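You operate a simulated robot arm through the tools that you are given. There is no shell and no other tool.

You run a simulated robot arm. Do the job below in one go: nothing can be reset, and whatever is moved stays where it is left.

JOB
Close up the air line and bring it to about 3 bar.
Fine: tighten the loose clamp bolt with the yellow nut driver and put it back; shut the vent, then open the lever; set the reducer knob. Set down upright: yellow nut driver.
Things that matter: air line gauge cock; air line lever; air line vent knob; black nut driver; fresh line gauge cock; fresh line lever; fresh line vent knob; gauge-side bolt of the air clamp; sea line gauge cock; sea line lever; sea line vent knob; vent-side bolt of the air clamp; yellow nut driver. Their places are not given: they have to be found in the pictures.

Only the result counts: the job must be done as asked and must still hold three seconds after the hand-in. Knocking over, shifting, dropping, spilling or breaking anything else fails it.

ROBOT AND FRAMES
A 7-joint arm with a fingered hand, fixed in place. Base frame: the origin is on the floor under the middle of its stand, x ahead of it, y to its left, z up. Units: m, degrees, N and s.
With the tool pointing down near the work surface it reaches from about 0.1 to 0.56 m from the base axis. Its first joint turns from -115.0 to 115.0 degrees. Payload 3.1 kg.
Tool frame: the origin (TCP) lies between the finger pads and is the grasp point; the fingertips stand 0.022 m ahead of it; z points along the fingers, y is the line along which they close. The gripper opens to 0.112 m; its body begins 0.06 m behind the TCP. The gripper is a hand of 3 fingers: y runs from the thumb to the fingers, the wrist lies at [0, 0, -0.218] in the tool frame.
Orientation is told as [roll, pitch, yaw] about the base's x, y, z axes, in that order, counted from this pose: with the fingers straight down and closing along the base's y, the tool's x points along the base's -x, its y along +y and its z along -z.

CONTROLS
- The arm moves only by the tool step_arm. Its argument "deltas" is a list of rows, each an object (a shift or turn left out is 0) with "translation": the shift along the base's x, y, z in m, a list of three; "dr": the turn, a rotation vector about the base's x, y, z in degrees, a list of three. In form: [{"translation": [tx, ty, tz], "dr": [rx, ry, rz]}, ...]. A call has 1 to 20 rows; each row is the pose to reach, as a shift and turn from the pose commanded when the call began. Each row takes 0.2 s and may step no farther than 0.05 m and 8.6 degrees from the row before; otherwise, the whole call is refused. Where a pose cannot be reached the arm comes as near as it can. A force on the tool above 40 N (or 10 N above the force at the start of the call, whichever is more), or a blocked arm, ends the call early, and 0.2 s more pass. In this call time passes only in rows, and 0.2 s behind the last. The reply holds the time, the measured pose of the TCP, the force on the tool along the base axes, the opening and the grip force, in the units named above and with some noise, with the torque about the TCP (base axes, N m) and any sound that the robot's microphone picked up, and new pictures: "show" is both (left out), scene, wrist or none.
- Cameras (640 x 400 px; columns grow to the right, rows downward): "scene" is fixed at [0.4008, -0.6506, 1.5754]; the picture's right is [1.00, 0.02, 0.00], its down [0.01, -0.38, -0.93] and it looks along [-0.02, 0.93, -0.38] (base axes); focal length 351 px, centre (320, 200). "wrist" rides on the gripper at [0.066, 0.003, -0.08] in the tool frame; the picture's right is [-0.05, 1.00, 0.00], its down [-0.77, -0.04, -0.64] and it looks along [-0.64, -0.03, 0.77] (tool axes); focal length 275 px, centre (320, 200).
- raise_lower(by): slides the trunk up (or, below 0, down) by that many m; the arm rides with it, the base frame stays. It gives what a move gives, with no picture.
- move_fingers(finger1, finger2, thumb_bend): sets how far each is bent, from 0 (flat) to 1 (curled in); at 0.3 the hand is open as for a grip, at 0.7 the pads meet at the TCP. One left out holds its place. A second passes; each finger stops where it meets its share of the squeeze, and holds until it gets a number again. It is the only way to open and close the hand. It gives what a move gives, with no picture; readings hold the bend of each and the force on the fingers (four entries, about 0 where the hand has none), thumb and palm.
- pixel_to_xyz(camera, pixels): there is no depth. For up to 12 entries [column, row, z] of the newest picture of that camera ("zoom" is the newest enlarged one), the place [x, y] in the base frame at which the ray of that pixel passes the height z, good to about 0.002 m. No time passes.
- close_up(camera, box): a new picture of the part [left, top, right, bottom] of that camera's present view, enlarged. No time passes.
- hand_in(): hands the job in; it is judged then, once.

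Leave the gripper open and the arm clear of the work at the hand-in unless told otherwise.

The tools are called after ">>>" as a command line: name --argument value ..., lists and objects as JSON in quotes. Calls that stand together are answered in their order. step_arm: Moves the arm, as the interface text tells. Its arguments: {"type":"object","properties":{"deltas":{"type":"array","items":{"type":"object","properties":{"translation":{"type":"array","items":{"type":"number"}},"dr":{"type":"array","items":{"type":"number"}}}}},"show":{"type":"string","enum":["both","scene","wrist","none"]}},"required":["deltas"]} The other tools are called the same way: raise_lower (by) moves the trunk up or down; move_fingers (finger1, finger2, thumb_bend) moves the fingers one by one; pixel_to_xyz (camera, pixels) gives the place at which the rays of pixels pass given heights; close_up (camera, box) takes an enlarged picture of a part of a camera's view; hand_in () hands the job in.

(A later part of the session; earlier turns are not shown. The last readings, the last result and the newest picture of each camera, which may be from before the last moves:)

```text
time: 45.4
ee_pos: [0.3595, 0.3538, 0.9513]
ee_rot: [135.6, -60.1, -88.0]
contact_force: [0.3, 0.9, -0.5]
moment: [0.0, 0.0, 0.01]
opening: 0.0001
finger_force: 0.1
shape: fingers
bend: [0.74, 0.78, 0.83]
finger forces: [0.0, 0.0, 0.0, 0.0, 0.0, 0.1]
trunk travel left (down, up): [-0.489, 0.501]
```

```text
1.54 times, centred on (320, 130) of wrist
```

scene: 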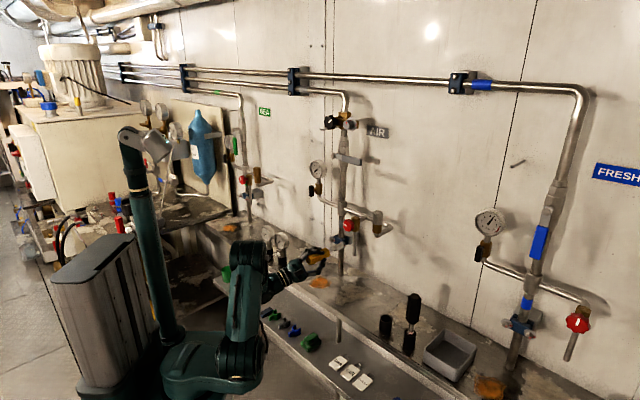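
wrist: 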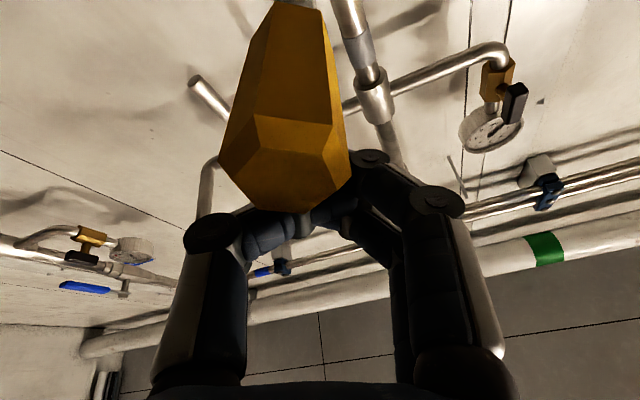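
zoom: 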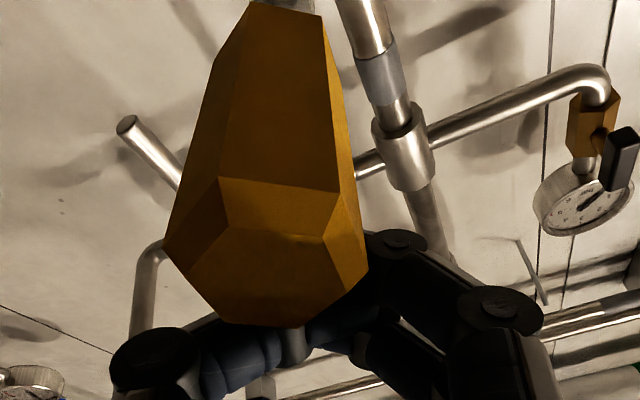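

The driver hangs jammed on the bolt head, drooping about 12°, its handle just below the closed fingertips. I measure where its handle is before re-gripping.

>>> pixel_to_xyz --camera "wrist" --pixels '[[286.2, 185.3, 0.94], [286.2, 185.3, 0.93], [286.2, 185.3, 0.92], [300, 60, 0.94], [300, 60, 0.93]]'

>>> pixel_to_xyz --camera "scene" --pixels '[[308.75, 266.25, 0.93], [308.75, 266.25, 0.92], [308.75, 266.25, 0.91], [328.5, 254.75, 0.94], [328.5, 254.75, 0.93], [328.5, 254.75, 0.92]]'

>>> close_up --camera "scene" --box '[296, 240, 346, 275]'

```text
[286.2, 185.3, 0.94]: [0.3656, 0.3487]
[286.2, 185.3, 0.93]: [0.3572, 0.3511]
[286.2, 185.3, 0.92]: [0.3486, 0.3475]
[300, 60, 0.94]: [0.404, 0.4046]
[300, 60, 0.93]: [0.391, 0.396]
```

```text
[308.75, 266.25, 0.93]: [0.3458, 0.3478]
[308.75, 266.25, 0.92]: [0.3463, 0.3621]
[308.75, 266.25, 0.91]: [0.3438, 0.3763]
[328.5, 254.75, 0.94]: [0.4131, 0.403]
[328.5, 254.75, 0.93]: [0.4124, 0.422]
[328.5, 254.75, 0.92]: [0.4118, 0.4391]
```

```text
11.43 times, centred on (321, 258) of scene
```

zoom: 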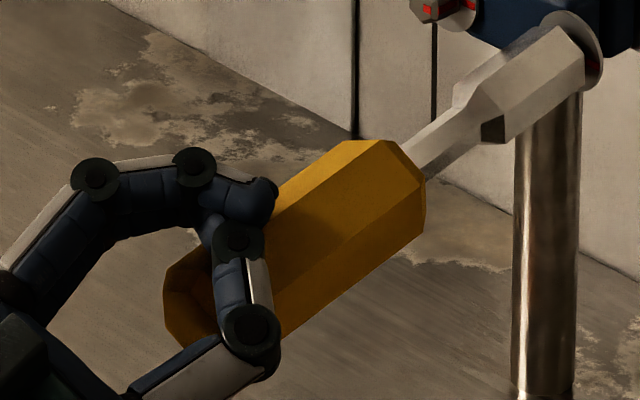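

The handle end is at about (0.354, 0.350, 0.927), just under the fingertips, between thumb and fingers. I open the hand moderately (0.45) so they part to either side of the handle.

>>> move_fingers --finger1 0.45 --finger2 0.45 --thumb_bend 0.45

>>> close_up --camera "scene" --box '[290, 230, 354, 270]'

>>> close_up --camera "wrist" --box '[0, 0, 640, 400]'

```text
time: 46.4
ee_pos: [0.3607, 0.3566, 0.9504]
ee_rot: [135.3, -60.2, -87.7]
contact_force: [0.3, -0.4, -0.4]
moment: [0.0, 0.01, 0.0]
opening: 0.0688
finger_force: 0.1
shape: fingers
bend: [0.45, 0.45, 0.45]
finger forces: [0.1, 0.0, 0.1, 0.0, 0.0, 0.0]
trunk travel left (down, up): [-0.489, 0.501]
```

```text
10.00 times, centred on (322, 250) of scene
```

zoom: 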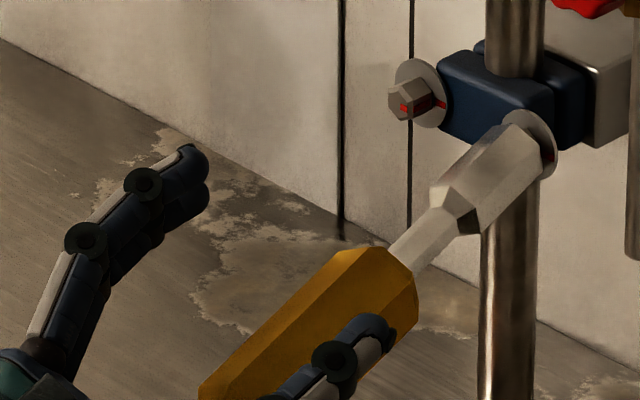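

```text
1.00 times, centred on (320, 200) of wrist (not enlarged: the box is as wide or as high as the picture)
```

zoom: 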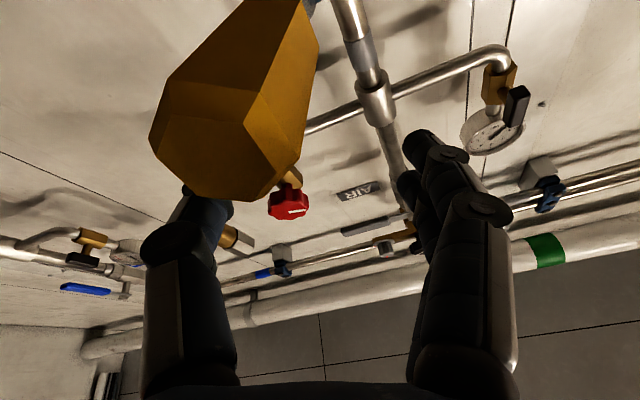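

The driver now droops ~14° with its end a little right and below the hand (end cap near n 0.502, t 0.016, z 0.908). I shift the opened hand right 24 mm, then down over the handle 36 mm, then forward 24 mm along the tool axis.

>>> step_arm --deltas '[{"translation": [0.0088, -0.007, -0.0042]}, {"translation": [0.0176, -0.0139, -0.0084]}, {"translation": [0.0173, -0.005, -0.024]}, {"translation": [0.0169, 0.004, -0.0396]}]' --show "both"

>>> close_up --camera "scene" --box '[290, 230, 354, 270]'

```text
time: 47.4
ee_pos: [0.3793, 0.3593, 0.9103]
ee_rot: [135.3, -60.2, -87.7]
contact_force: [-0.1, -0.6, 0.0]
moment: [0.0, 0.01, 0.0]
opening: 0.0688
finger_force: 0.0
shape: fingers
bend: [0.45, 0.45, 0.45]
finger forces: [0.0, 0.0, 0.0, 0.0, 0.0, 0.0]
trunk travel left (down, up): [-0.489, 0.501]
```

scene: 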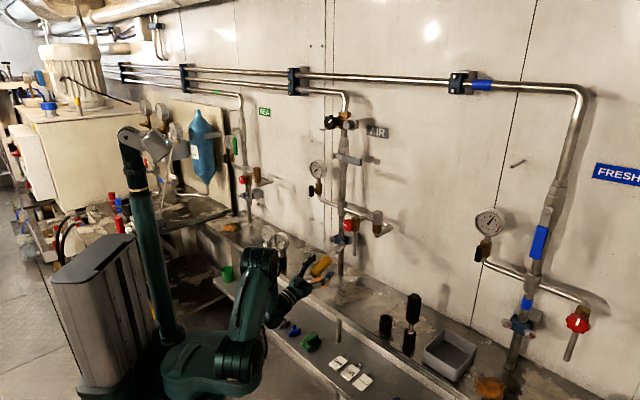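
wrist: 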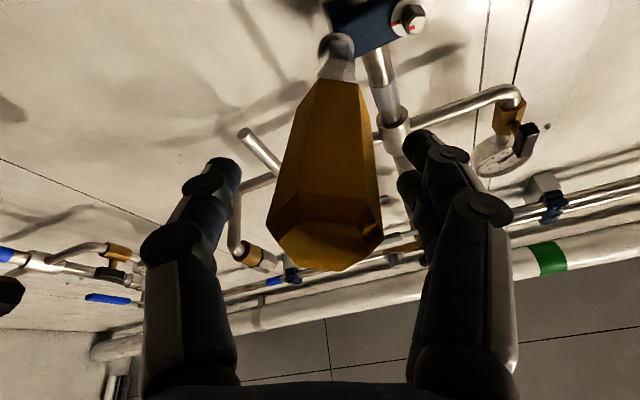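

```text
10.00 times, centred on (322, 250) of scene
```

zoom: 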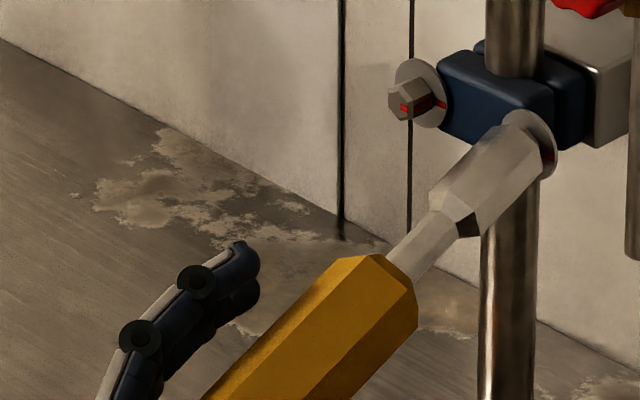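

The driver still hangs, now centred between thumb (left) and fingers (right). I advance 18 mm along the tool and 10 mm lower, then close.

>>> step_arm --deltas '[{"translation": [0.004, 0.0055, -0.0015]}, {"translation": [0.008, 0.011, -0.003]}, {"translation": [0.012, 0.0166, -0.003]}]' --show "wrist"

>>> close_up --camera "scene" --box '[290, 230, 354, 270]'

```text
time: 48.1
ee_pos: [0.3903, 0.3763, 0.9075]
ee_rot: [135.4, -60.1, -87.6]
contact_force: [0.3, -0.4, 0.1]
moment: [-0.01, 0.01, -0.02]
opening: 0.0685
finger_force: 0.1
shape: fingers
bend: [0.45, 0.45, 0.45]
finger forces: [0.0, 0.1, 0.0, 0.0, 0.0, 0.0]
trunk travel left (down, up): [-0.489, 0.501]
```

wrist: 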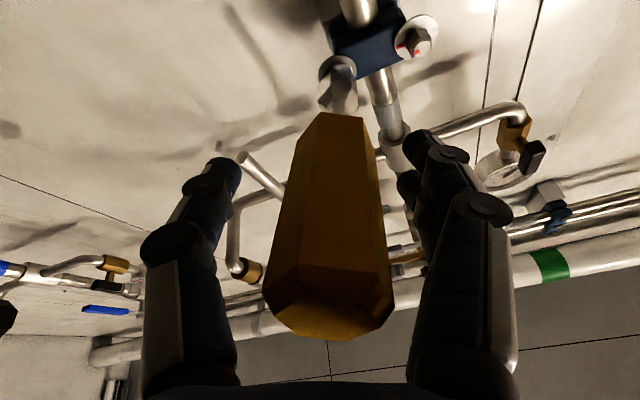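

```text
10.00 times, centred on (322, 250) of scene
```

zoom: 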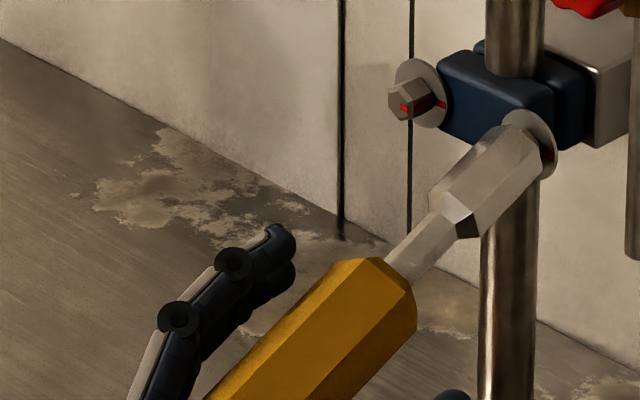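

>>> close_up --camera "wrist" --box '[240, 40, 420, 360]'

>>> close_up --camera "wrist" --box '[290, 20, 450, 120]'

```text
1.25 times, centred on (330, 200) of wrist
```

zoom: 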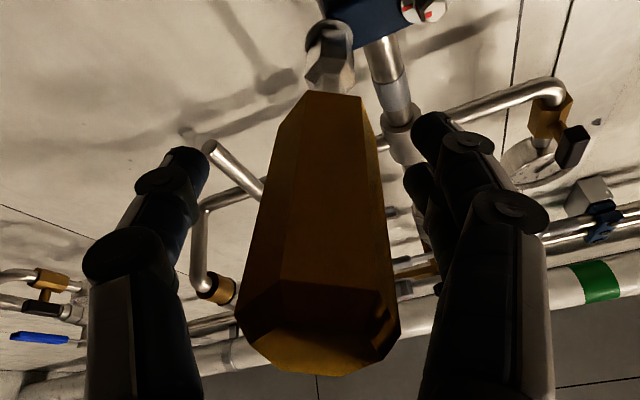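

```text
4.00 times, centred on (370, 70) of wrist
```

zoom: 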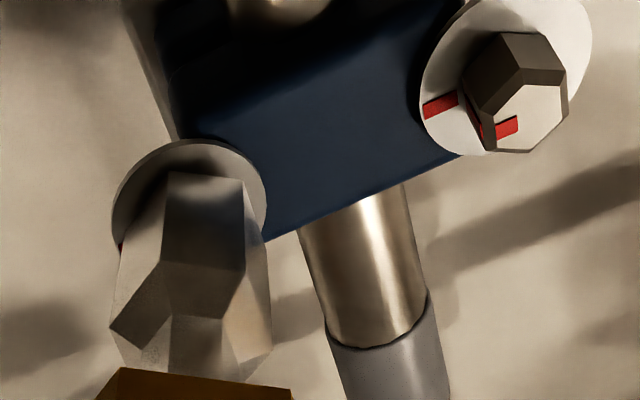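

The handle is rolled so that its flats are about 22° off my pads. I rotate the hand 22° counter-clockwise about the driver's axis to match the flats before closing.

>>> step_arm --deltas '[{"dr": [-4.37, -5.62, -1.77]}, {"dr": [-8.73, -11.23, -3.53]}, {"translation": [0.0, 0.0, 0.0], "dr": [-13.1, -16.85, -5.3]}]' --show "wrist"

>>> close_up --camera "wrist" --box '[200, 80, 460, 360]'

```text
time: 49.0
ee_pos: [0.3898, 0.3771, 0.9065]
ee_rot: [-177.6, -66.6, -135.9]
contact_force: [-0.4, 0.5, 0.2]
moment: [0.0, -0.02, 0.0]
opening: 0.0687
finger_force: 0.0
shape: fingers
bend: [0.45, 0.45, 0.45]
finger forces: [0.0, 0.0, 0.0, 0.1, 0.0, 0.0]
trunk travel left (down, up): [-0.489, 0.501]
```

wrist: 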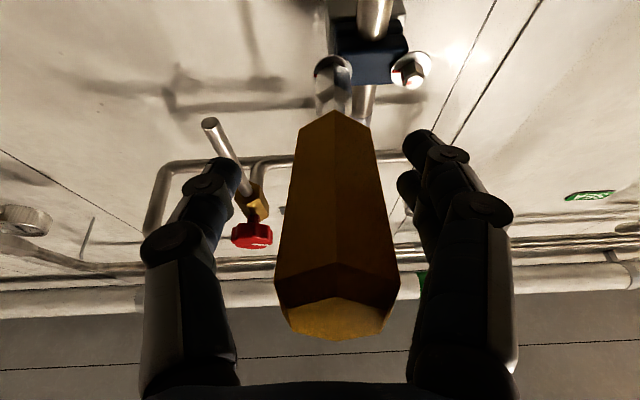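

```text
1.43 times, centred on (330, 220) of wrist
```

zoom: 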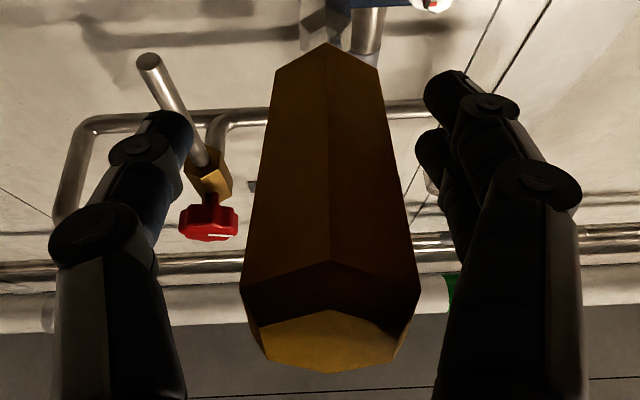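

Now a ridge faces the camera and flats face the pads; the handle sits ~4 mm toward the fingers. I shift the hand 4 mm left to centre, then close gently.

>>> step_arm --deltas '[{"translation": [-0.003, 0.003, 0.0]}]' --show "none"

>>> move_fingers --finger1 0.7 --finger2 0.7 --thumb_bend 0.7

>>> close_up --camera "wrist" --box '[200, 80, 460, 360]'

>>> close_up --camera "scene" --box '[290, 230, 354, 270]'

```text
time: 49.4
ee_pos: [0.3859, 0.3793, 0.9085]
ee_rot: [-177.7, -66.7, -135.7]
contact_force: [0.3, -0.5, -0.4]
moment: [-0.04, -0.01, 0.02]
opening: 0.0688
finger_force: 0.0
shape: fingers
bend: [0.45, 0.45, 0.45]
finger forces: [0.0, 0.0, 0.0, 0.0, 0.0, 0.0]
trunk travel left (down, up): [-0.489, 0.501]
```

```text
time: 50.4
ee_pos: [0.3869, 0.3786, 0.9082]
ee_rot: [-177.8, -66.7, -135.6]
contact_force: [0.0, 3.3, 2.1]
moment: [0.03, -0.03, 0.04]
opening: 0.0276
finger_force: 10.8
shape: fingers
bend: [0.6, 0.61, 0.64]
finger forces: [6.0, 4.9, 0.0, 0.1, 9.6, 0.0]
trunk travel left (down, up): [-0.489, 0.501]
```

```text
1.43 times, centred on (330, 220) of wrist
```

zoom: 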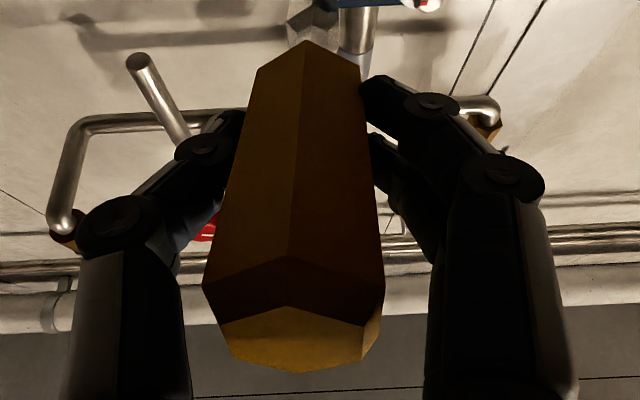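

```text
10.00 times, centred on (322, 250) of scene
```

zoom: 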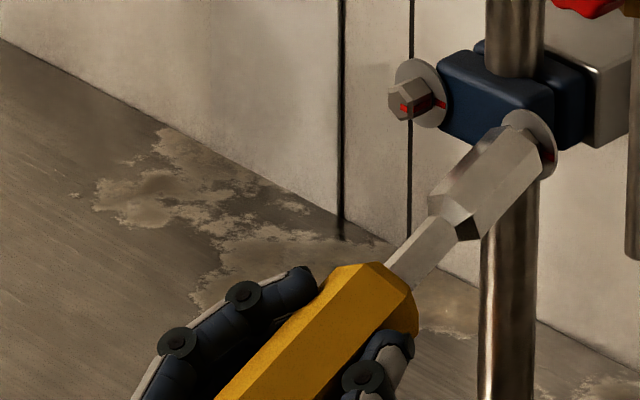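

All three digits hold the handle evenly now and the handle lies along the tool. I firm up the grip before straightening the driver.

>>> move_fingers --finger1 1.0 --finger2 1.0 --thumb_bend 1.0

>>> close_up --camera "wrist" --box '[200, 80, 460, 360]'

```text
time: 51.4
ee_pos: [0.3861, 0.3793, 0.9076]
ee_rot: [-177.8, -66.7, -135.6]
contact_force: [-1.7, 3.9, -0.1]
moment: [-0.12, -0.07, 0.38]
opening: 0.0259
finger_force: 26.2
shape: fingers
bend: [0.61, 0.63, 0.66]
finger forces: [15.1, 11.6, 0.0, 0.0, 26.1, 0.0]
trunk travel left (down, up): [-0.489, 0.501]
```

```text
1.43 times, centred on (330, 220) of wrist
```

zoom: 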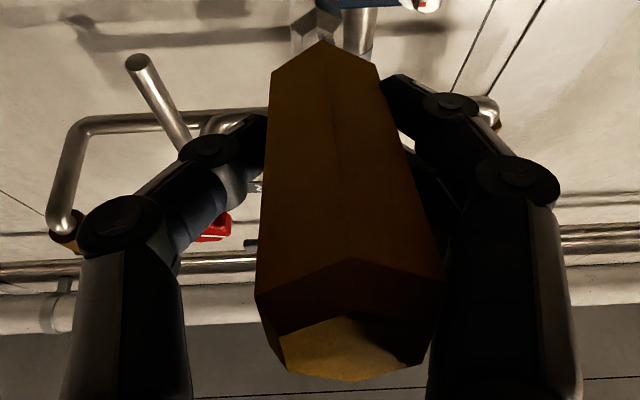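

The firm squeeze twists the handle in the grip and pries on the bolt (0.38 N·m). I ease the squeeze to a moderate level.

>>> move_fingers --finger1 0.74 --finger2 0.74 --thumb_bend 0.74

>>> close_up --camera "wrist" --box '[200, 80, 460, 360]'

>>> close_up --camera "scene" --box '[290, 230, 354, 270]'

```text
time: 52.4
ee_pos: [0.3875, 0.3796, 0.9078]
ee_rot: [-177.9, -66.7, -135.5]
contact_force: [-0.9, -0.7, 0.6]
moment: [0.04, 0.04, -0.11]
opening: 0.0265
finger_force: 15.9
shape: fingers
bend: [0.67, 0.68, 0.66]
finger forces: [8.9, 6.0, 0.0, 0.0, 16.4, 0.0]
trunk travel left (down, up): [-0.489, 0.501]
```

```text
1.43 times, centred on (330, 220) of wrist
```

zoom: 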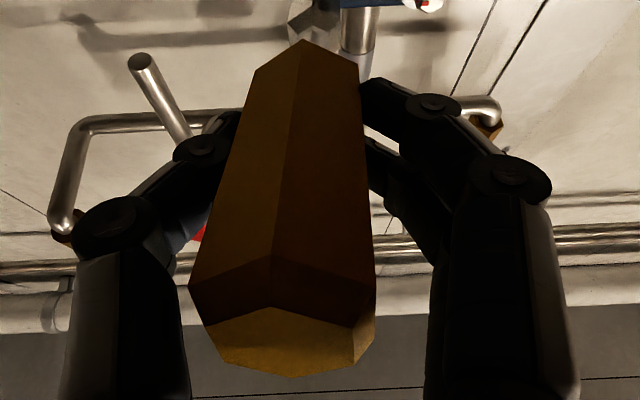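

```text
10.00 times, centred on (322, 250) of scene
```

zoom: 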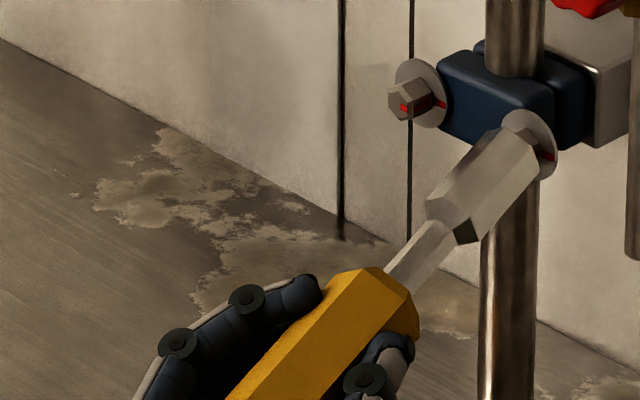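

Held at 16 N with little side load. I now straighten the driver halfway, pivoting about the bolt (handle up ~18 mm while turning ~9° down).

>>> step_arm --deltas '[{"translation": [-0.002, 0.0005, 0.006], "dr": [-2.1, 2.1, -0.8]}, {"translation": [-0.004, 0.001, 0.012], "dr": [-4.2, 4.2, -1.7]}, {"translation": [-0.0058, 0.0016, 0.0177], "dr": [-6.2, 6.2, -2.5]}]' --show "wrist"

>>> close_up --camera "scene" --box '[290, 230, 354, 270]'

```text
time: 53.1
ee_pos: [0.3816, 0.3815, 0.9257]
ee_rot: [-176.7, -75.6, -139.2]
contact_force: [-0.6, -2.3, -2.6]
moment: [0.01, 0.03, -0.14]
opening: 0.0263
finger_force: 15.5
shape: fingers
bend: [0.67, 0.69, 0.66]
finger forces: [8.8, 6.0, 0.0, 0.0, 16.5, 0.0]
trunk travel left (down, up): [-0.489, 0.501]
```

wrist: 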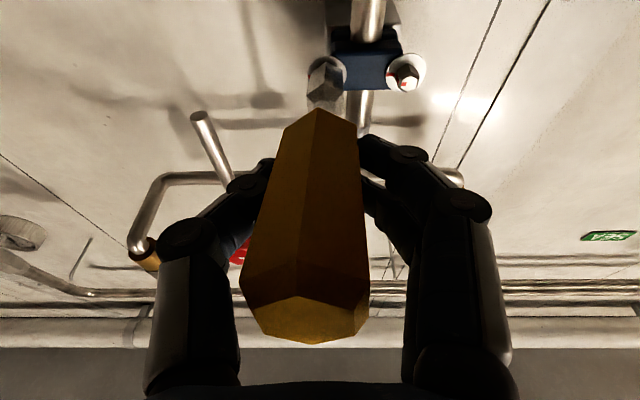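

```text
10.00 times, centred on (322, 250) of scene
```

zoom: 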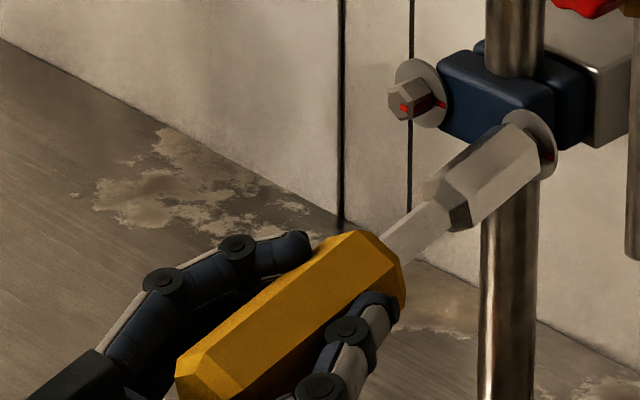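

Good, forces remain small. I finish straightening with the other half.

>>> step_arm --deltas '[{"translation": [-0.002, 0.0005, 0.006], "dr": [-2.1, 2.1, -0.8]}, {"translation": [-0.004, 0.001, 0.012], "dr": [-4.2, 4.2, -1.7]}, {"translation": [-0.0058, 0.0016, 0.0175], "dr": [-6.2, 6.2, -2.5]}]' --show "wrist"

>>> close_up --camera "scene" --box '[290, 230, 354, 270]'

```text
time: 54.0
ee_pos: [0.375, 0.3815, 0.9426]
ee_rot: [-168.6, -84.2, -149.5]
contact_force: [1.6, -1.1, -1.6]
moment: [0.04, 0.01, -0.14]
opening: 0.0264
finger_force: 15.4
shape: fingers
bend: [0.67, 0.69, 0.66]
finger forces: [8.6, 6.0, 0.0, 0.1, 16.3, 0.0]
trunk travel left (down, up): [-0.489, 0.501]
```

wrist: 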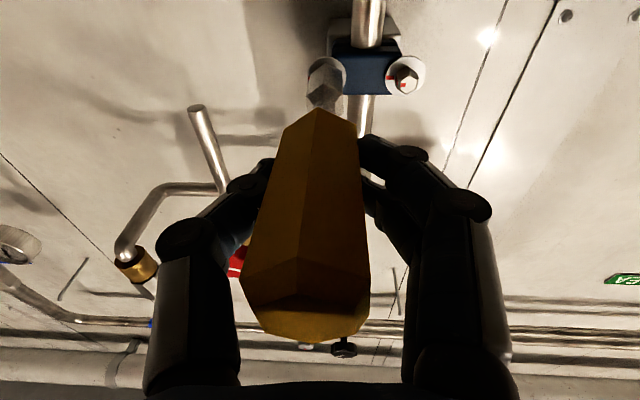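

```text
10.00 times, centred on (322, 250) of scene
```

zoom: 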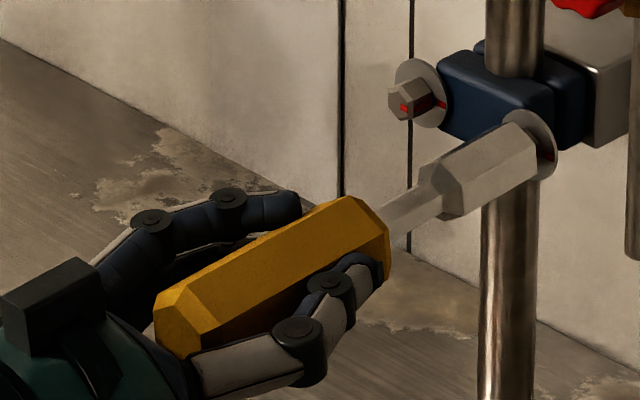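

>>> close_up --camera "wrist" --box '[220, 40, 420, 360]'

>>> pixel_to_xyz --camera "scene" --pixels '[[308.2, 262.5, 0.93], [308.2, 262.5, 0.935], [308.2, 262.5, 0.94]]'

>>> pixel_to_xyz --camera "wrist" --pixels '[[308, 324, 0.93], [308, 324, 0.935], [308, 324, 0.94], [320, 118, 0.94], [320, 118, 0.945], [324, 75, 0.945], [324, 75, 0.95]]'

```text
1.25 times, centred on (320, 200) of wrist
```

zoom: 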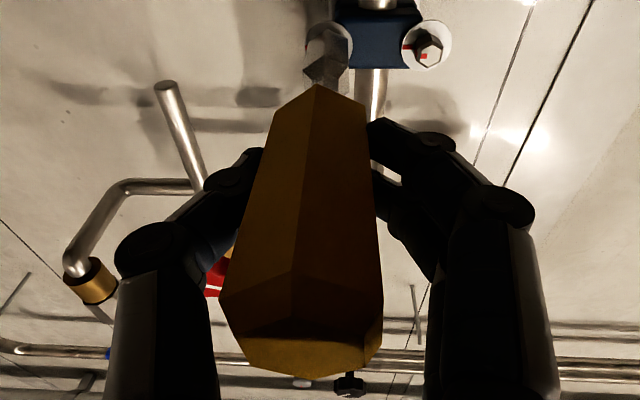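

```text
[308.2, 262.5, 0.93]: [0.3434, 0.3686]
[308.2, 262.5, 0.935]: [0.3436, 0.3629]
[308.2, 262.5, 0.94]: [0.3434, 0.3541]
```

```text
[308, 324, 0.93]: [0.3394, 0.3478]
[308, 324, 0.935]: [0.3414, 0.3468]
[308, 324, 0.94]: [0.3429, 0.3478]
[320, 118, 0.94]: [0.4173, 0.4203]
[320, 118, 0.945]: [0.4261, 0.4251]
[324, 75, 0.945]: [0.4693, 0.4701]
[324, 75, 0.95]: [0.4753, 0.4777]
```

The driver is now straight to about 1°. I pull back gently along the wall normal, 6 mm first.

>>> step_arm --deltas '[{"translation": [-0.0014, -0.0014, 0]}, {"translation": [-0.0028, -0.0028, 0]}, {"translation": [-0.0042, -0.0042, 0]}]' --show "none"

>>> close_up --camera "scene" --box '[290, 230, 354, 270]'

```text
time: 54.8
ee_pos: [0.3718, 0.3788, 0.9434]
ee_rot: [-168.8, -84.1, -149.3]
contact_force: [0.7, -0.6, -2.0]
moment: [0.01, 0.04, 0.0]
opening: 0.0265
finger_force: 15.1
shape: fingers
bend: [0.67, 0.69, 0.66]
finger forces: [9.1, 6.1, 0.1, 0.0, 15.8, 0.0]
trunk travel left (down, up): [-0.489, 0.501]
```

```text
10.00 times, centred on (322, 250) of scene
```

zoom: 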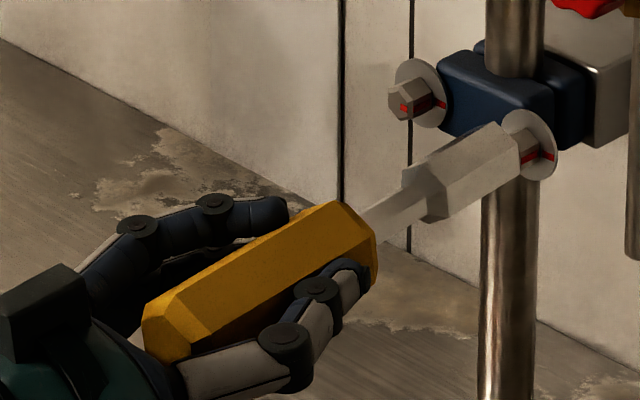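

It comes off cleanly with the hand. I back off 25 mm more and look at the marks.

>>> step_arm --deltas '[{"translation": [-0.005, -0.005, 0]}, {"translation": [-0.011, -0.011, 0]}, {"translation": [-0.018, -0.018, 0]}]' --show "both"

>>> close_up --camera "scene" --box '[322, 230, 362, 255]'

>>> close_up --camera "wrist" --box '[290, 60, 450, 160]'

```text
time: 55.5
ee_pos: [0.3543, 0.3602, 0.9427]
ee_rot: [-168.7, -84.1, -149.5]
contact_force: [0.6, -0.5, -1.2]
moment: [0.0, 0.01, 0.03]
opening: 0.0266
finger_force: 15.2
shape: fingers
bend: [0.67, 0.7, 0.66]
finger forces: [8.9, 6.2, 0.0, 0.1, 15.7, 0.1]
trunk travel left (down, up): [-0.489, 0.501]
```

scene: 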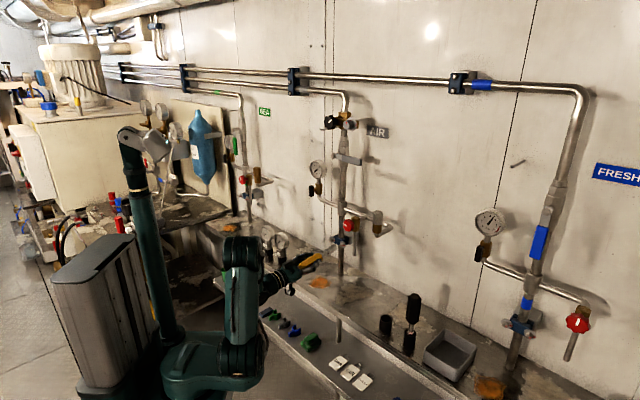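
wrist: 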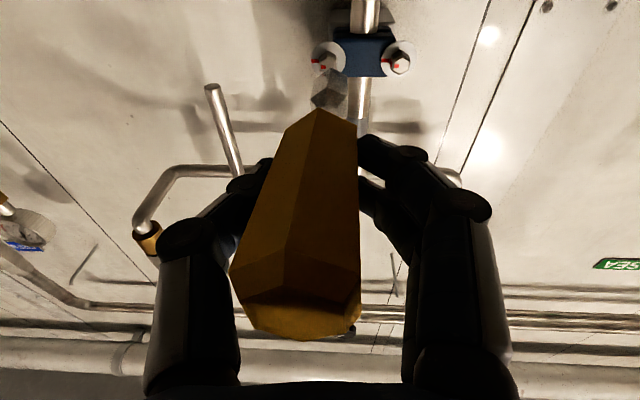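

```text
16.00 times, centred on (342, 242) of scene
```

zoom: 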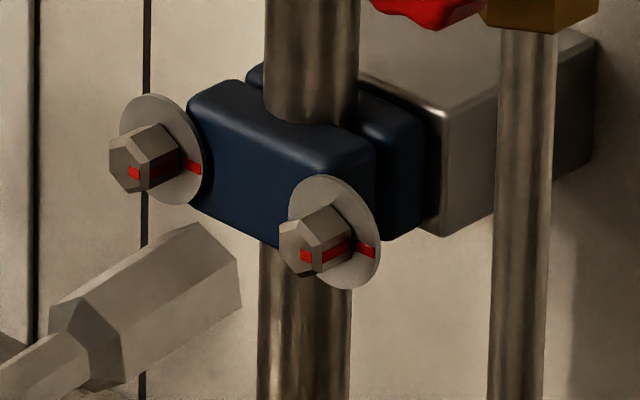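

```text
4.00 times, centred on (370, 110) of wrist
```

zoom: 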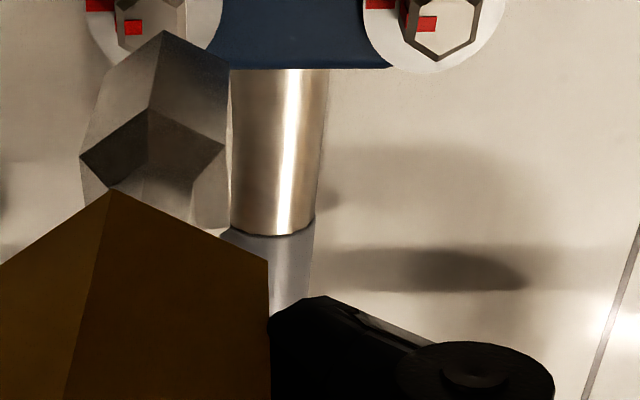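

Both bolts now show their marks lined up: the clamp is tight. Next I measure the driver in the hand again for returning it: zooms of handle end and tip.

>>> close_up --camera "scene" --box '[288, 236, 344, 271]'

>>> close_up --camera "wrist" --box '[220, 60, 420, 360]'

```text
11.43 times, centred on (316, 254) of scene
```

zoom: 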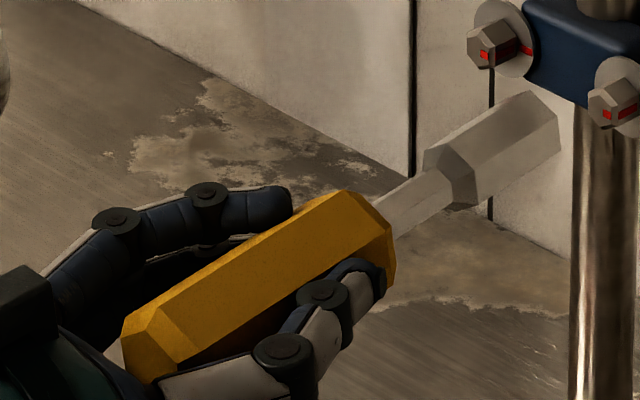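

```text
1.33 times, centred on (320, 210) of wrist
```

zoom: 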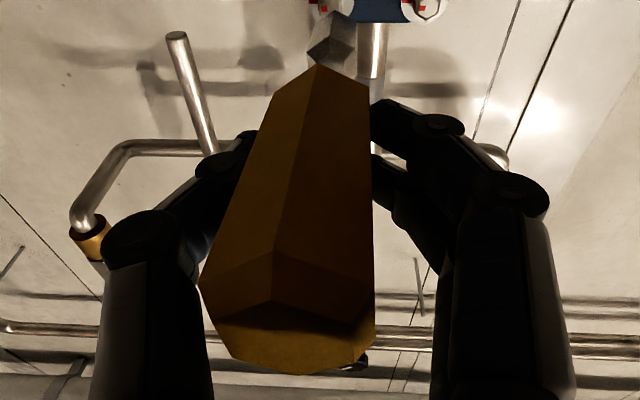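

>>> pixel_to_xyz --camera "scene" --pixels '[[301.56, 266.95, 0.93], [301.56, 266.95, 0.94], [301.56, 266.95, 0.95], [334.64, 247.87, 0.94], [334.64, 247.87, 0.95], [334.64, 247.87, 0.96]]'

>>> pixel_to_xyz --camera "wrist" --pixels '[[297.5, 318.8, 0.93], [297.5, 318.8, 0.94], [297.5, 318.8, 0.95], [331.5, 74, 0.94], [331.5, 74, 0.945], [331.5, 74, 0.95]]'

```text
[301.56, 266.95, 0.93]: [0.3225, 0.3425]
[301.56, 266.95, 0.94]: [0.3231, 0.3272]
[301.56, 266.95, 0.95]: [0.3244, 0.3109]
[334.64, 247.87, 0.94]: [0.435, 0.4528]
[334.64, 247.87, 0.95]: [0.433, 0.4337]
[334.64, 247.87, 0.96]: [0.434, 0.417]
```

```text
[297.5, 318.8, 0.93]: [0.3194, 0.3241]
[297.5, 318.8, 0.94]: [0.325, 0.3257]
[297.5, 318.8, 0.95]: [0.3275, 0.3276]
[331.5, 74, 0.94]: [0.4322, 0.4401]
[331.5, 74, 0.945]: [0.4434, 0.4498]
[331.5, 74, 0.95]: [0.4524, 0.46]
```

The driver axis runs almost through the TCP and along the tool (tip 0.119 m ahead). I retreat and raise, then turn the hand tip-down again by 90°.

>>> step_arm --deltas '[{"translation": [-0.02, -0.02, 0.03]}, {"translation": [-0.04, -0.04, 0.07]}, {"translation": [-0.06, -0.06, 0.117]}, {"translation": [-0.06, -0.06, 0.117], "dr": [-5.8, 5.8, 0]}, {"translation": [-0.06, -0.06, 0.117], "dr": [-11.6, 11.6, 0]}, {"translation": [-0.06, -0.06, 0.117], "dr": [-17.4, 17.4, 0]}, {"translation": [-0.06, -0.06, 0.117], "dr": [-23.2, 23.2, 0]}, {"translation": [-0.06, -0.06, 0.117], "dr": [-29, 29, 0]}, {"translation": [-0.06, -0.06, 0.117], "dr": [-34.8, 34.8, 0]}]' --show "both"

```text
refused: row 3 steps farther than a row can; nothing moved
```

One row was too long; I split it.

>>> step_arm --deltas '[{"translation": [-0.02, -0.02, 0.03]}, {"translation": [-0.04, -0.04, 0.065]}, {"translation": [-0.055, -0.055, 0.1]}, {"translation": [-0.06, -0.06, 0.117]}, {"translation": [-0.06, -0.06, 0.117], "dr": [-5.8, 5.8, 0]}, {"translation": [-0.06, -0.06, 0.117], "dr": [-11.6, 11.6, 0]}, {"translation": [-0.06, -0.06, 0.117], "dr": [-17.4, 17.4, 0]}, {"translation": [-0.06, -0.06, 0.117], "dr": [-23.2, 23.2, 0]}, {"translation": [-0.06, -0.06, 0.117], "dr": [-29, 29, 0]}, {"translation": [-0.06, -0.06, 0.117], "dr": [-34.8, 34.8, 0]}]' --show "both"

```text
time: 57.8
ee_pos: [0.2943, 0.2997, 1.0619]
ee_rot: [-4.7, -46.3, 47.1]
contact_force: [0.6, -0.6, -1.8]
moment: [-0.01, 0.0, -0.01]
opening: 0.0261
finger_force: 15.8
shape: fingers
bend: [0.68, 0.7, 0.66]
finger forces: [8.9, 7.1, 0.0, 0.0, 15.2, 0.0]
trunk travel left (down, up): [-0.489, 0.501]
```

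scene: 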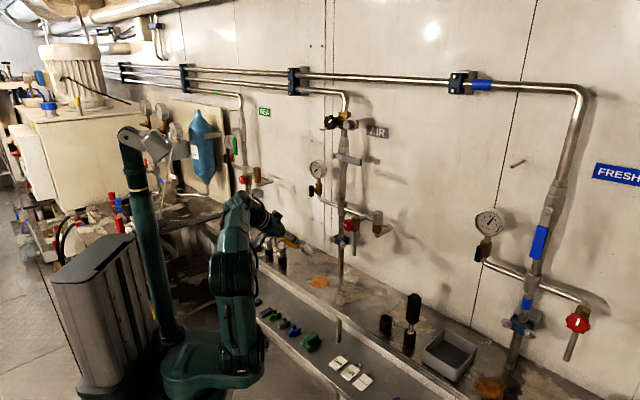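
wrist: 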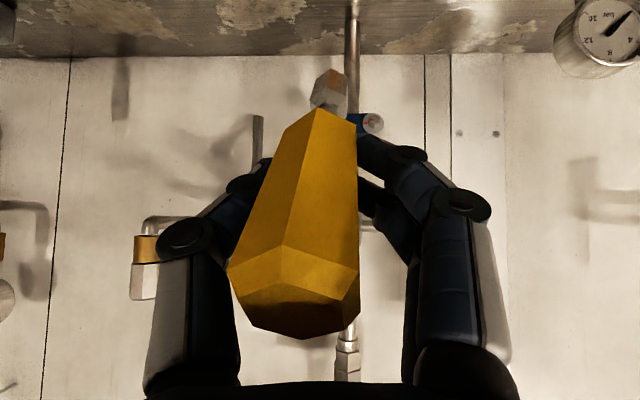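

Fine; I turn the remaining 41°.

>>> step_arm --deltas '[{"dr": [-5.77, 5.77, 0]}, {"dr": [-11.54, 11.54, 0]}, {"dr": [-17.3, 17.3, 0]}, {"dr": [-23.1, 23.1, 0]}, {"dr": [-28.85, 28.85, 0]}]' --show "both"

>>> close_up --camera "scene" --box '[256, 210, 336, 260]'

```text
time: 59.0
ee_pos: [0.2937, 0.2994, 1.0603]
ee_rot: [-3.4, -5.5, 46.6]
contact_force: [0.6, 0.2, -0.7]
moment: [0.04, 0.01, 0.0]
opening: 0.026
finger_force: 15.9
shape: fingers
bend: [0.68, 0.7, 0.66]
finger forces: [8.7, 7.5, 0.1, 0.1, 15.0, 0.1]
trunk travel left (down, up): [-0.489, 0.501]
```

scene: 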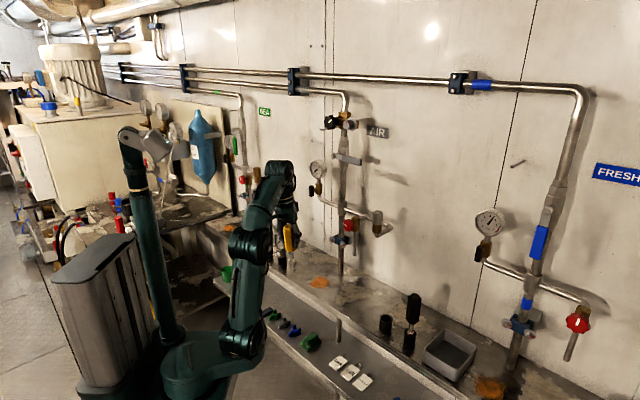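
wrist: 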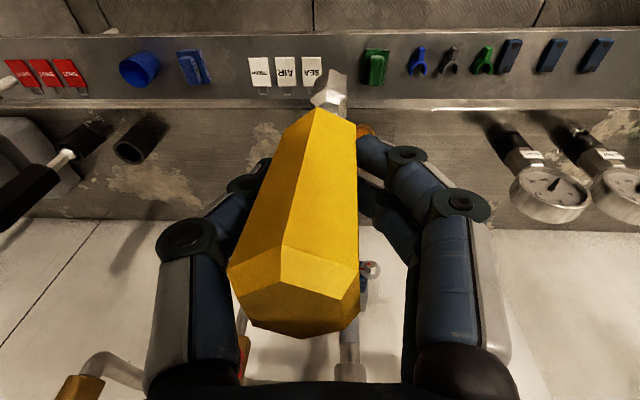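

```text
8.00 times, centred on (296, 235) of scene
```

zoom: 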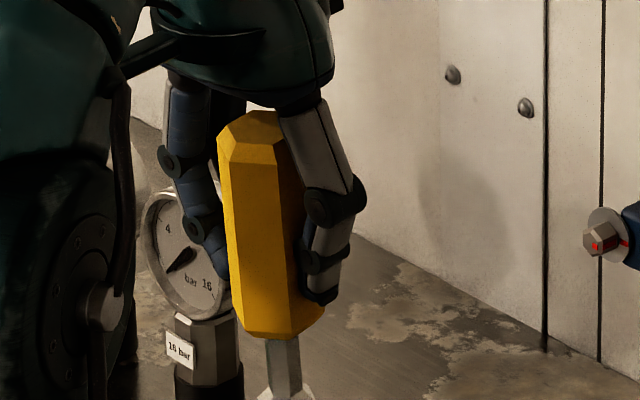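

Driver upright, tip down. Now I move it right to in front of its cup at the same height.

>>> step_arm --deltas '[{"translation": [0.035, -0.03, 0]}, {"translation": [0.07, -0.06, 0]}, {"translation": [0.105, -0.09, 0]}, {"translation": [0.14, -0.12, 0]}, {"translation": [0.174, -0.15, 0]}, {"translation": [0.208, -0.18, 0]}]' --show "both"

```text
time: 60.4
ee_pos: [0.4971, 0.1128, 1.0531]
ee_rot: [-3.1, -5.7, 46.5]
contact_force: [-0.1, -0.4, -1.8]
moment: [0.06, 0.06, 0.02]
opening: 0.0259
finger_force: 15.1
shape: fingers
bend: [0.68, 0.7, 0.65]
finger forces: [8.7, 6.8, 0.1, 0.1, 15.3, 0.0]
out of reach, approached as far as the arm can: row 6
trunk travel left (down, up): [-0.489, 0.501]
```

scene: 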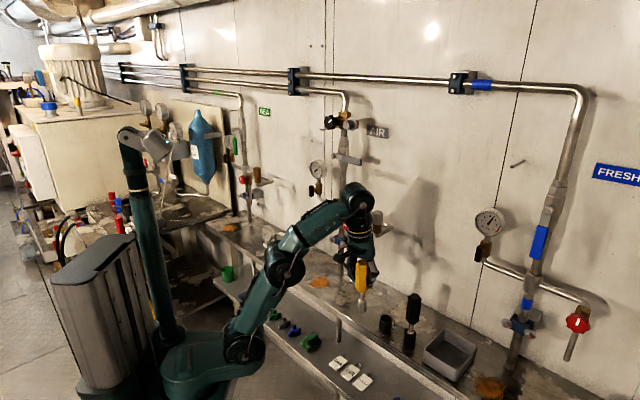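
wrist: 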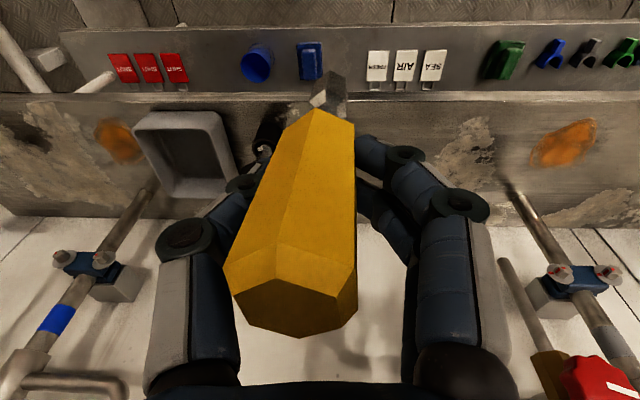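

Out of reach at this height with the trunk so low. I raise the trunk 0.30 m so the shoulder is level with the wrist, then lower the hand again by arm motion.

>>> raise_lower --by 0.3

>>> step_arm --deltas '[{"translation": [0, 0, -0.045]}, {"translation": [0, 0, -0.09]}, {"translation": [0, 0, -0.135]}, {"translation": [0, 0, -0.18]}, {"translation": [0, 0, -0.225]}, {"translation": [0, 0, -0.27]}]' --show "both"

```text
time: 63.4
ee_pos: [0.4947, 0.1168, 1.3539]
ee_rot: [-3.3, -5.7, 46.6]
contact_force: [-0.8, -0.7, -1.2]
moment: [-0.01, -0.04, -0.01]
opening: 0.0257
finger_force: 15.2
shape: fingers
bend: [0.68, 0.7, 0.65]
finger forces: [8.8, 6.9, 0.0, 0.0, 15.1, 0.0]
trunk travel left (down, up): [-0.789, 0.201]
```

```text
time: 64.8
ee_pos: [0.4949, 0.1161, 1.0816]
ee_rot: [-3.3, -5.6, 46.5]
contact_force: [0.5, -0.3, -1.4]
moment: [0.01, 0.01, -0.02]
opening: 0.0257
finger_force: 14.5
shape: fingers
bend: [0.68, 0.71, 0.65]
finger forces: [8.4, 6.8, 0.0, 0.1, 14.4, 0.0]
trunk travel left (down, up): [-0.789, 0.201]
```

scene: 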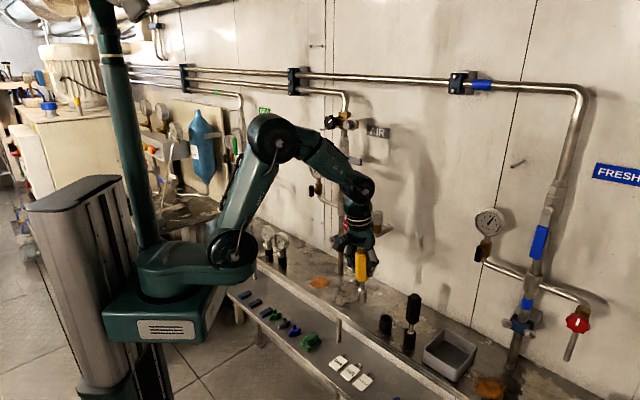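
wrist: 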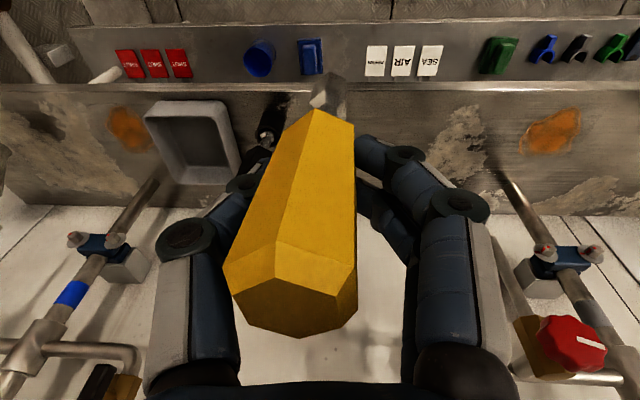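

The elbow is now bent with reserve. I test reaching outward over the cup (9 cm further) at this height.

>>> step_arm --deltas '[{"translation": [0.025, 0.024, -0.005]}, {"translation": [0.05, 0.048, -0.01]}, {"translation": [0.075, 0.072, -0.015]}, {"translation": [0.091, 0.087, -0.02]}]' --show "both"

```text
time: 65.8
ee_pos: [0.5867, 0.2046, 1.0629]
ee_rot: [-3.3, -5.5, 46.3]
contact_force: [0.0, -0.3, -2.3]
moment: [-0.01, -0.05, -0.01]
opening: 0.026
finger_force: 14.4
shape: fingers
bend: [0.68, 0.71, 0.65]
finger forces: [8.4, 6.7, 0.0, 0.0, 14.3, 0.1]
trunk travel left (down, up): [-0.789, 0.201]
```

scene: 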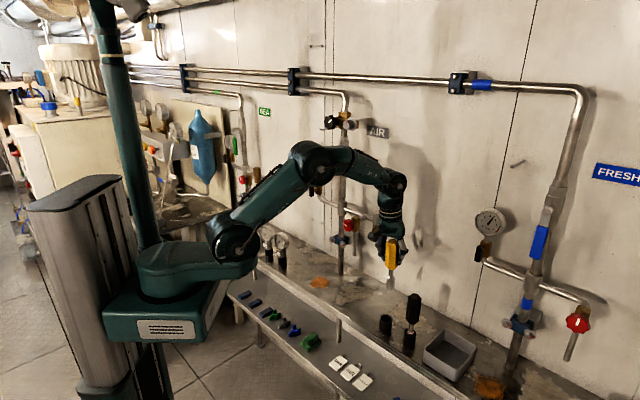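
wrist: 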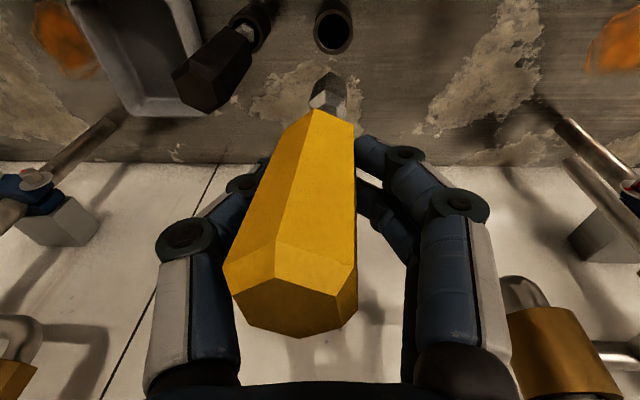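

It reaches fine. The cup shows at (332,28) in the wrist view, the socket above it. I zoom the scene to align the tip over the cup.

>>> close_up --camera "scene" --box '[352, 225, 432, 345]'

>>> close_up --camera "wrist" --box '[250, 0, 410, 100]'

>>> close_up --camera "scene" --box '[370, 235, 410, 300]'

```text
3.33 times, centred on (392, 285) of scene
```

zoom: 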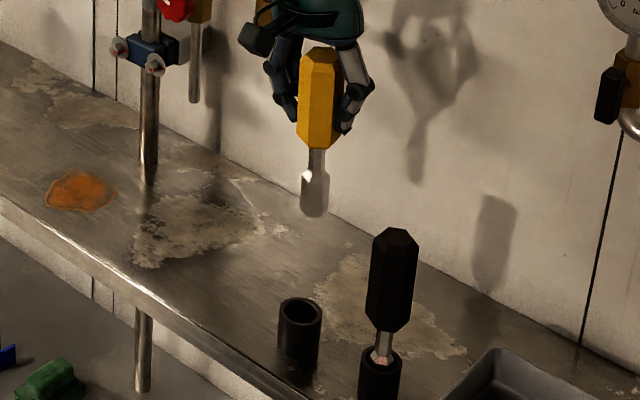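

```text
4.00 times, centred on (330, 50) of wrist
```

zoom: 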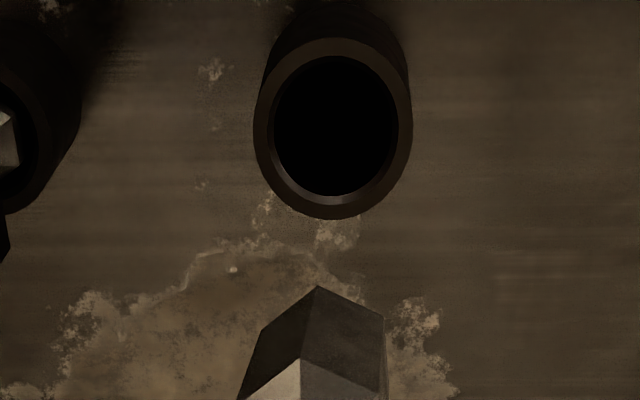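

```text
6.15 times, centred on (390, 268) of scene
```

zoom: 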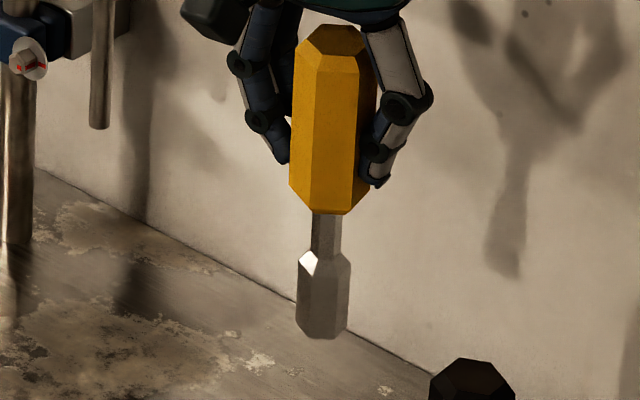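

>>> pixel_to_xyz --camera "wrist" --pixels '[[330.5, 90.5, 0.94], [330.5, 90.5, 0.95], [333, 31.8, 0.84], [333, 31.8, 0.845]]'

>>> pixel_to_xyz --camera "scene" --pixels '[[390.5, 288.35, 0.94], [390.5, 288.35, 0.95], [392.8, 242.3, 1.1], [392.8, 242.3, 1.11], [386.1, 318.7, 0.84], [386.1, 318.7, 0.845]]'

>>> close_up --camera "scene" --box '[371, 310, 401, 340]'

```text
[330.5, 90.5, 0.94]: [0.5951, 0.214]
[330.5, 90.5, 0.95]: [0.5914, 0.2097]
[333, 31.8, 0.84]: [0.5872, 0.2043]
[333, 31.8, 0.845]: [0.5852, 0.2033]
```

```text
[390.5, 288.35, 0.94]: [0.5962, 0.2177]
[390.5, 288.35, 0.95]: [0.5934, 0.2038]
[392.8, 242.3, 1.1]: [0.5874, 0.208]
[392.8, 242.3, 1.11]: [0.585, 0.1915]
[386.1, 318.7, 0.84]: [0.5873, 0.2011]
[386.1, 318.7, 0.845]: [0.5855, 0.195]
```

```text
13.33 times, centred on (386, 325) of scene
```

zoom: 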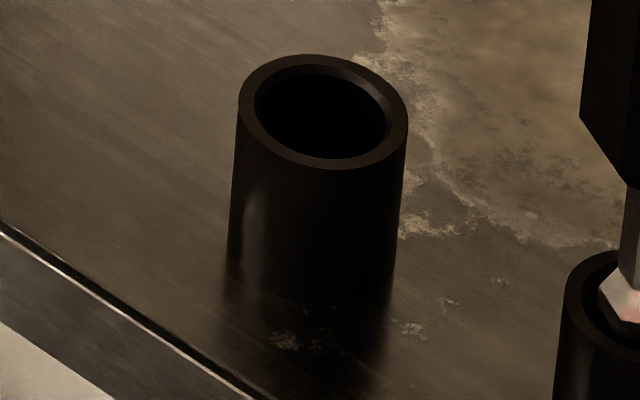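

>>> pixel_to_xyz --camera "wrist" --pixels '[[293, 307, 1.1], [293, 307, 1.108], [293, 307, 1.115], [322, 116, 1.01], [322, 116, 1.02]]'

>>> pixel_to_xyz --camera "scene" --pixels '[[392.8, 242.3, 1.104], [390.9, 270.2, 1.01], [390.9, 270.2, 1.02]]'

>>> close_up --camera "wrist" --box '[200, 100, 400, 350]'

```text
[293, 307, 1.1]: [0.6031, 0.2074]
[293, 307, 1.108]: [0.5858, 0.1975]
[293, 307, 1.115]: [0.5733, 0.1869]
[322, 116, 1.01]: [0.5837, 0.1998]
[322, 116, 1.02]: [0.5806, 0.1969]
```

```text
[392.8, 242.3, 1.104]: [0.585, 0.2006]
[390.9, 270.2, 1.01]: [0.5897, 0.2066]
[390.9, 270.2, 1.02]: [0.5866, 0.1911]
```

```text
1.60 times, centred on (300, 225) of wrist
```

zoom: 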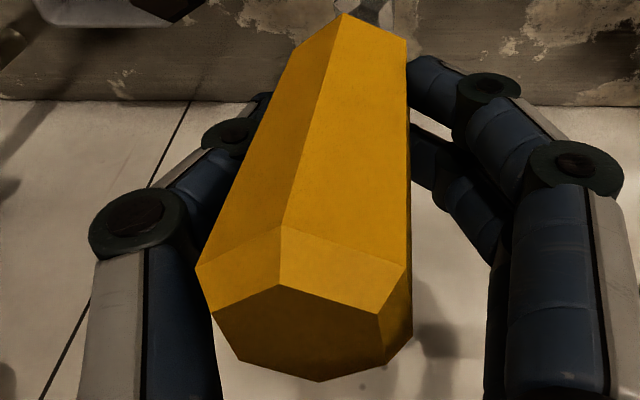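

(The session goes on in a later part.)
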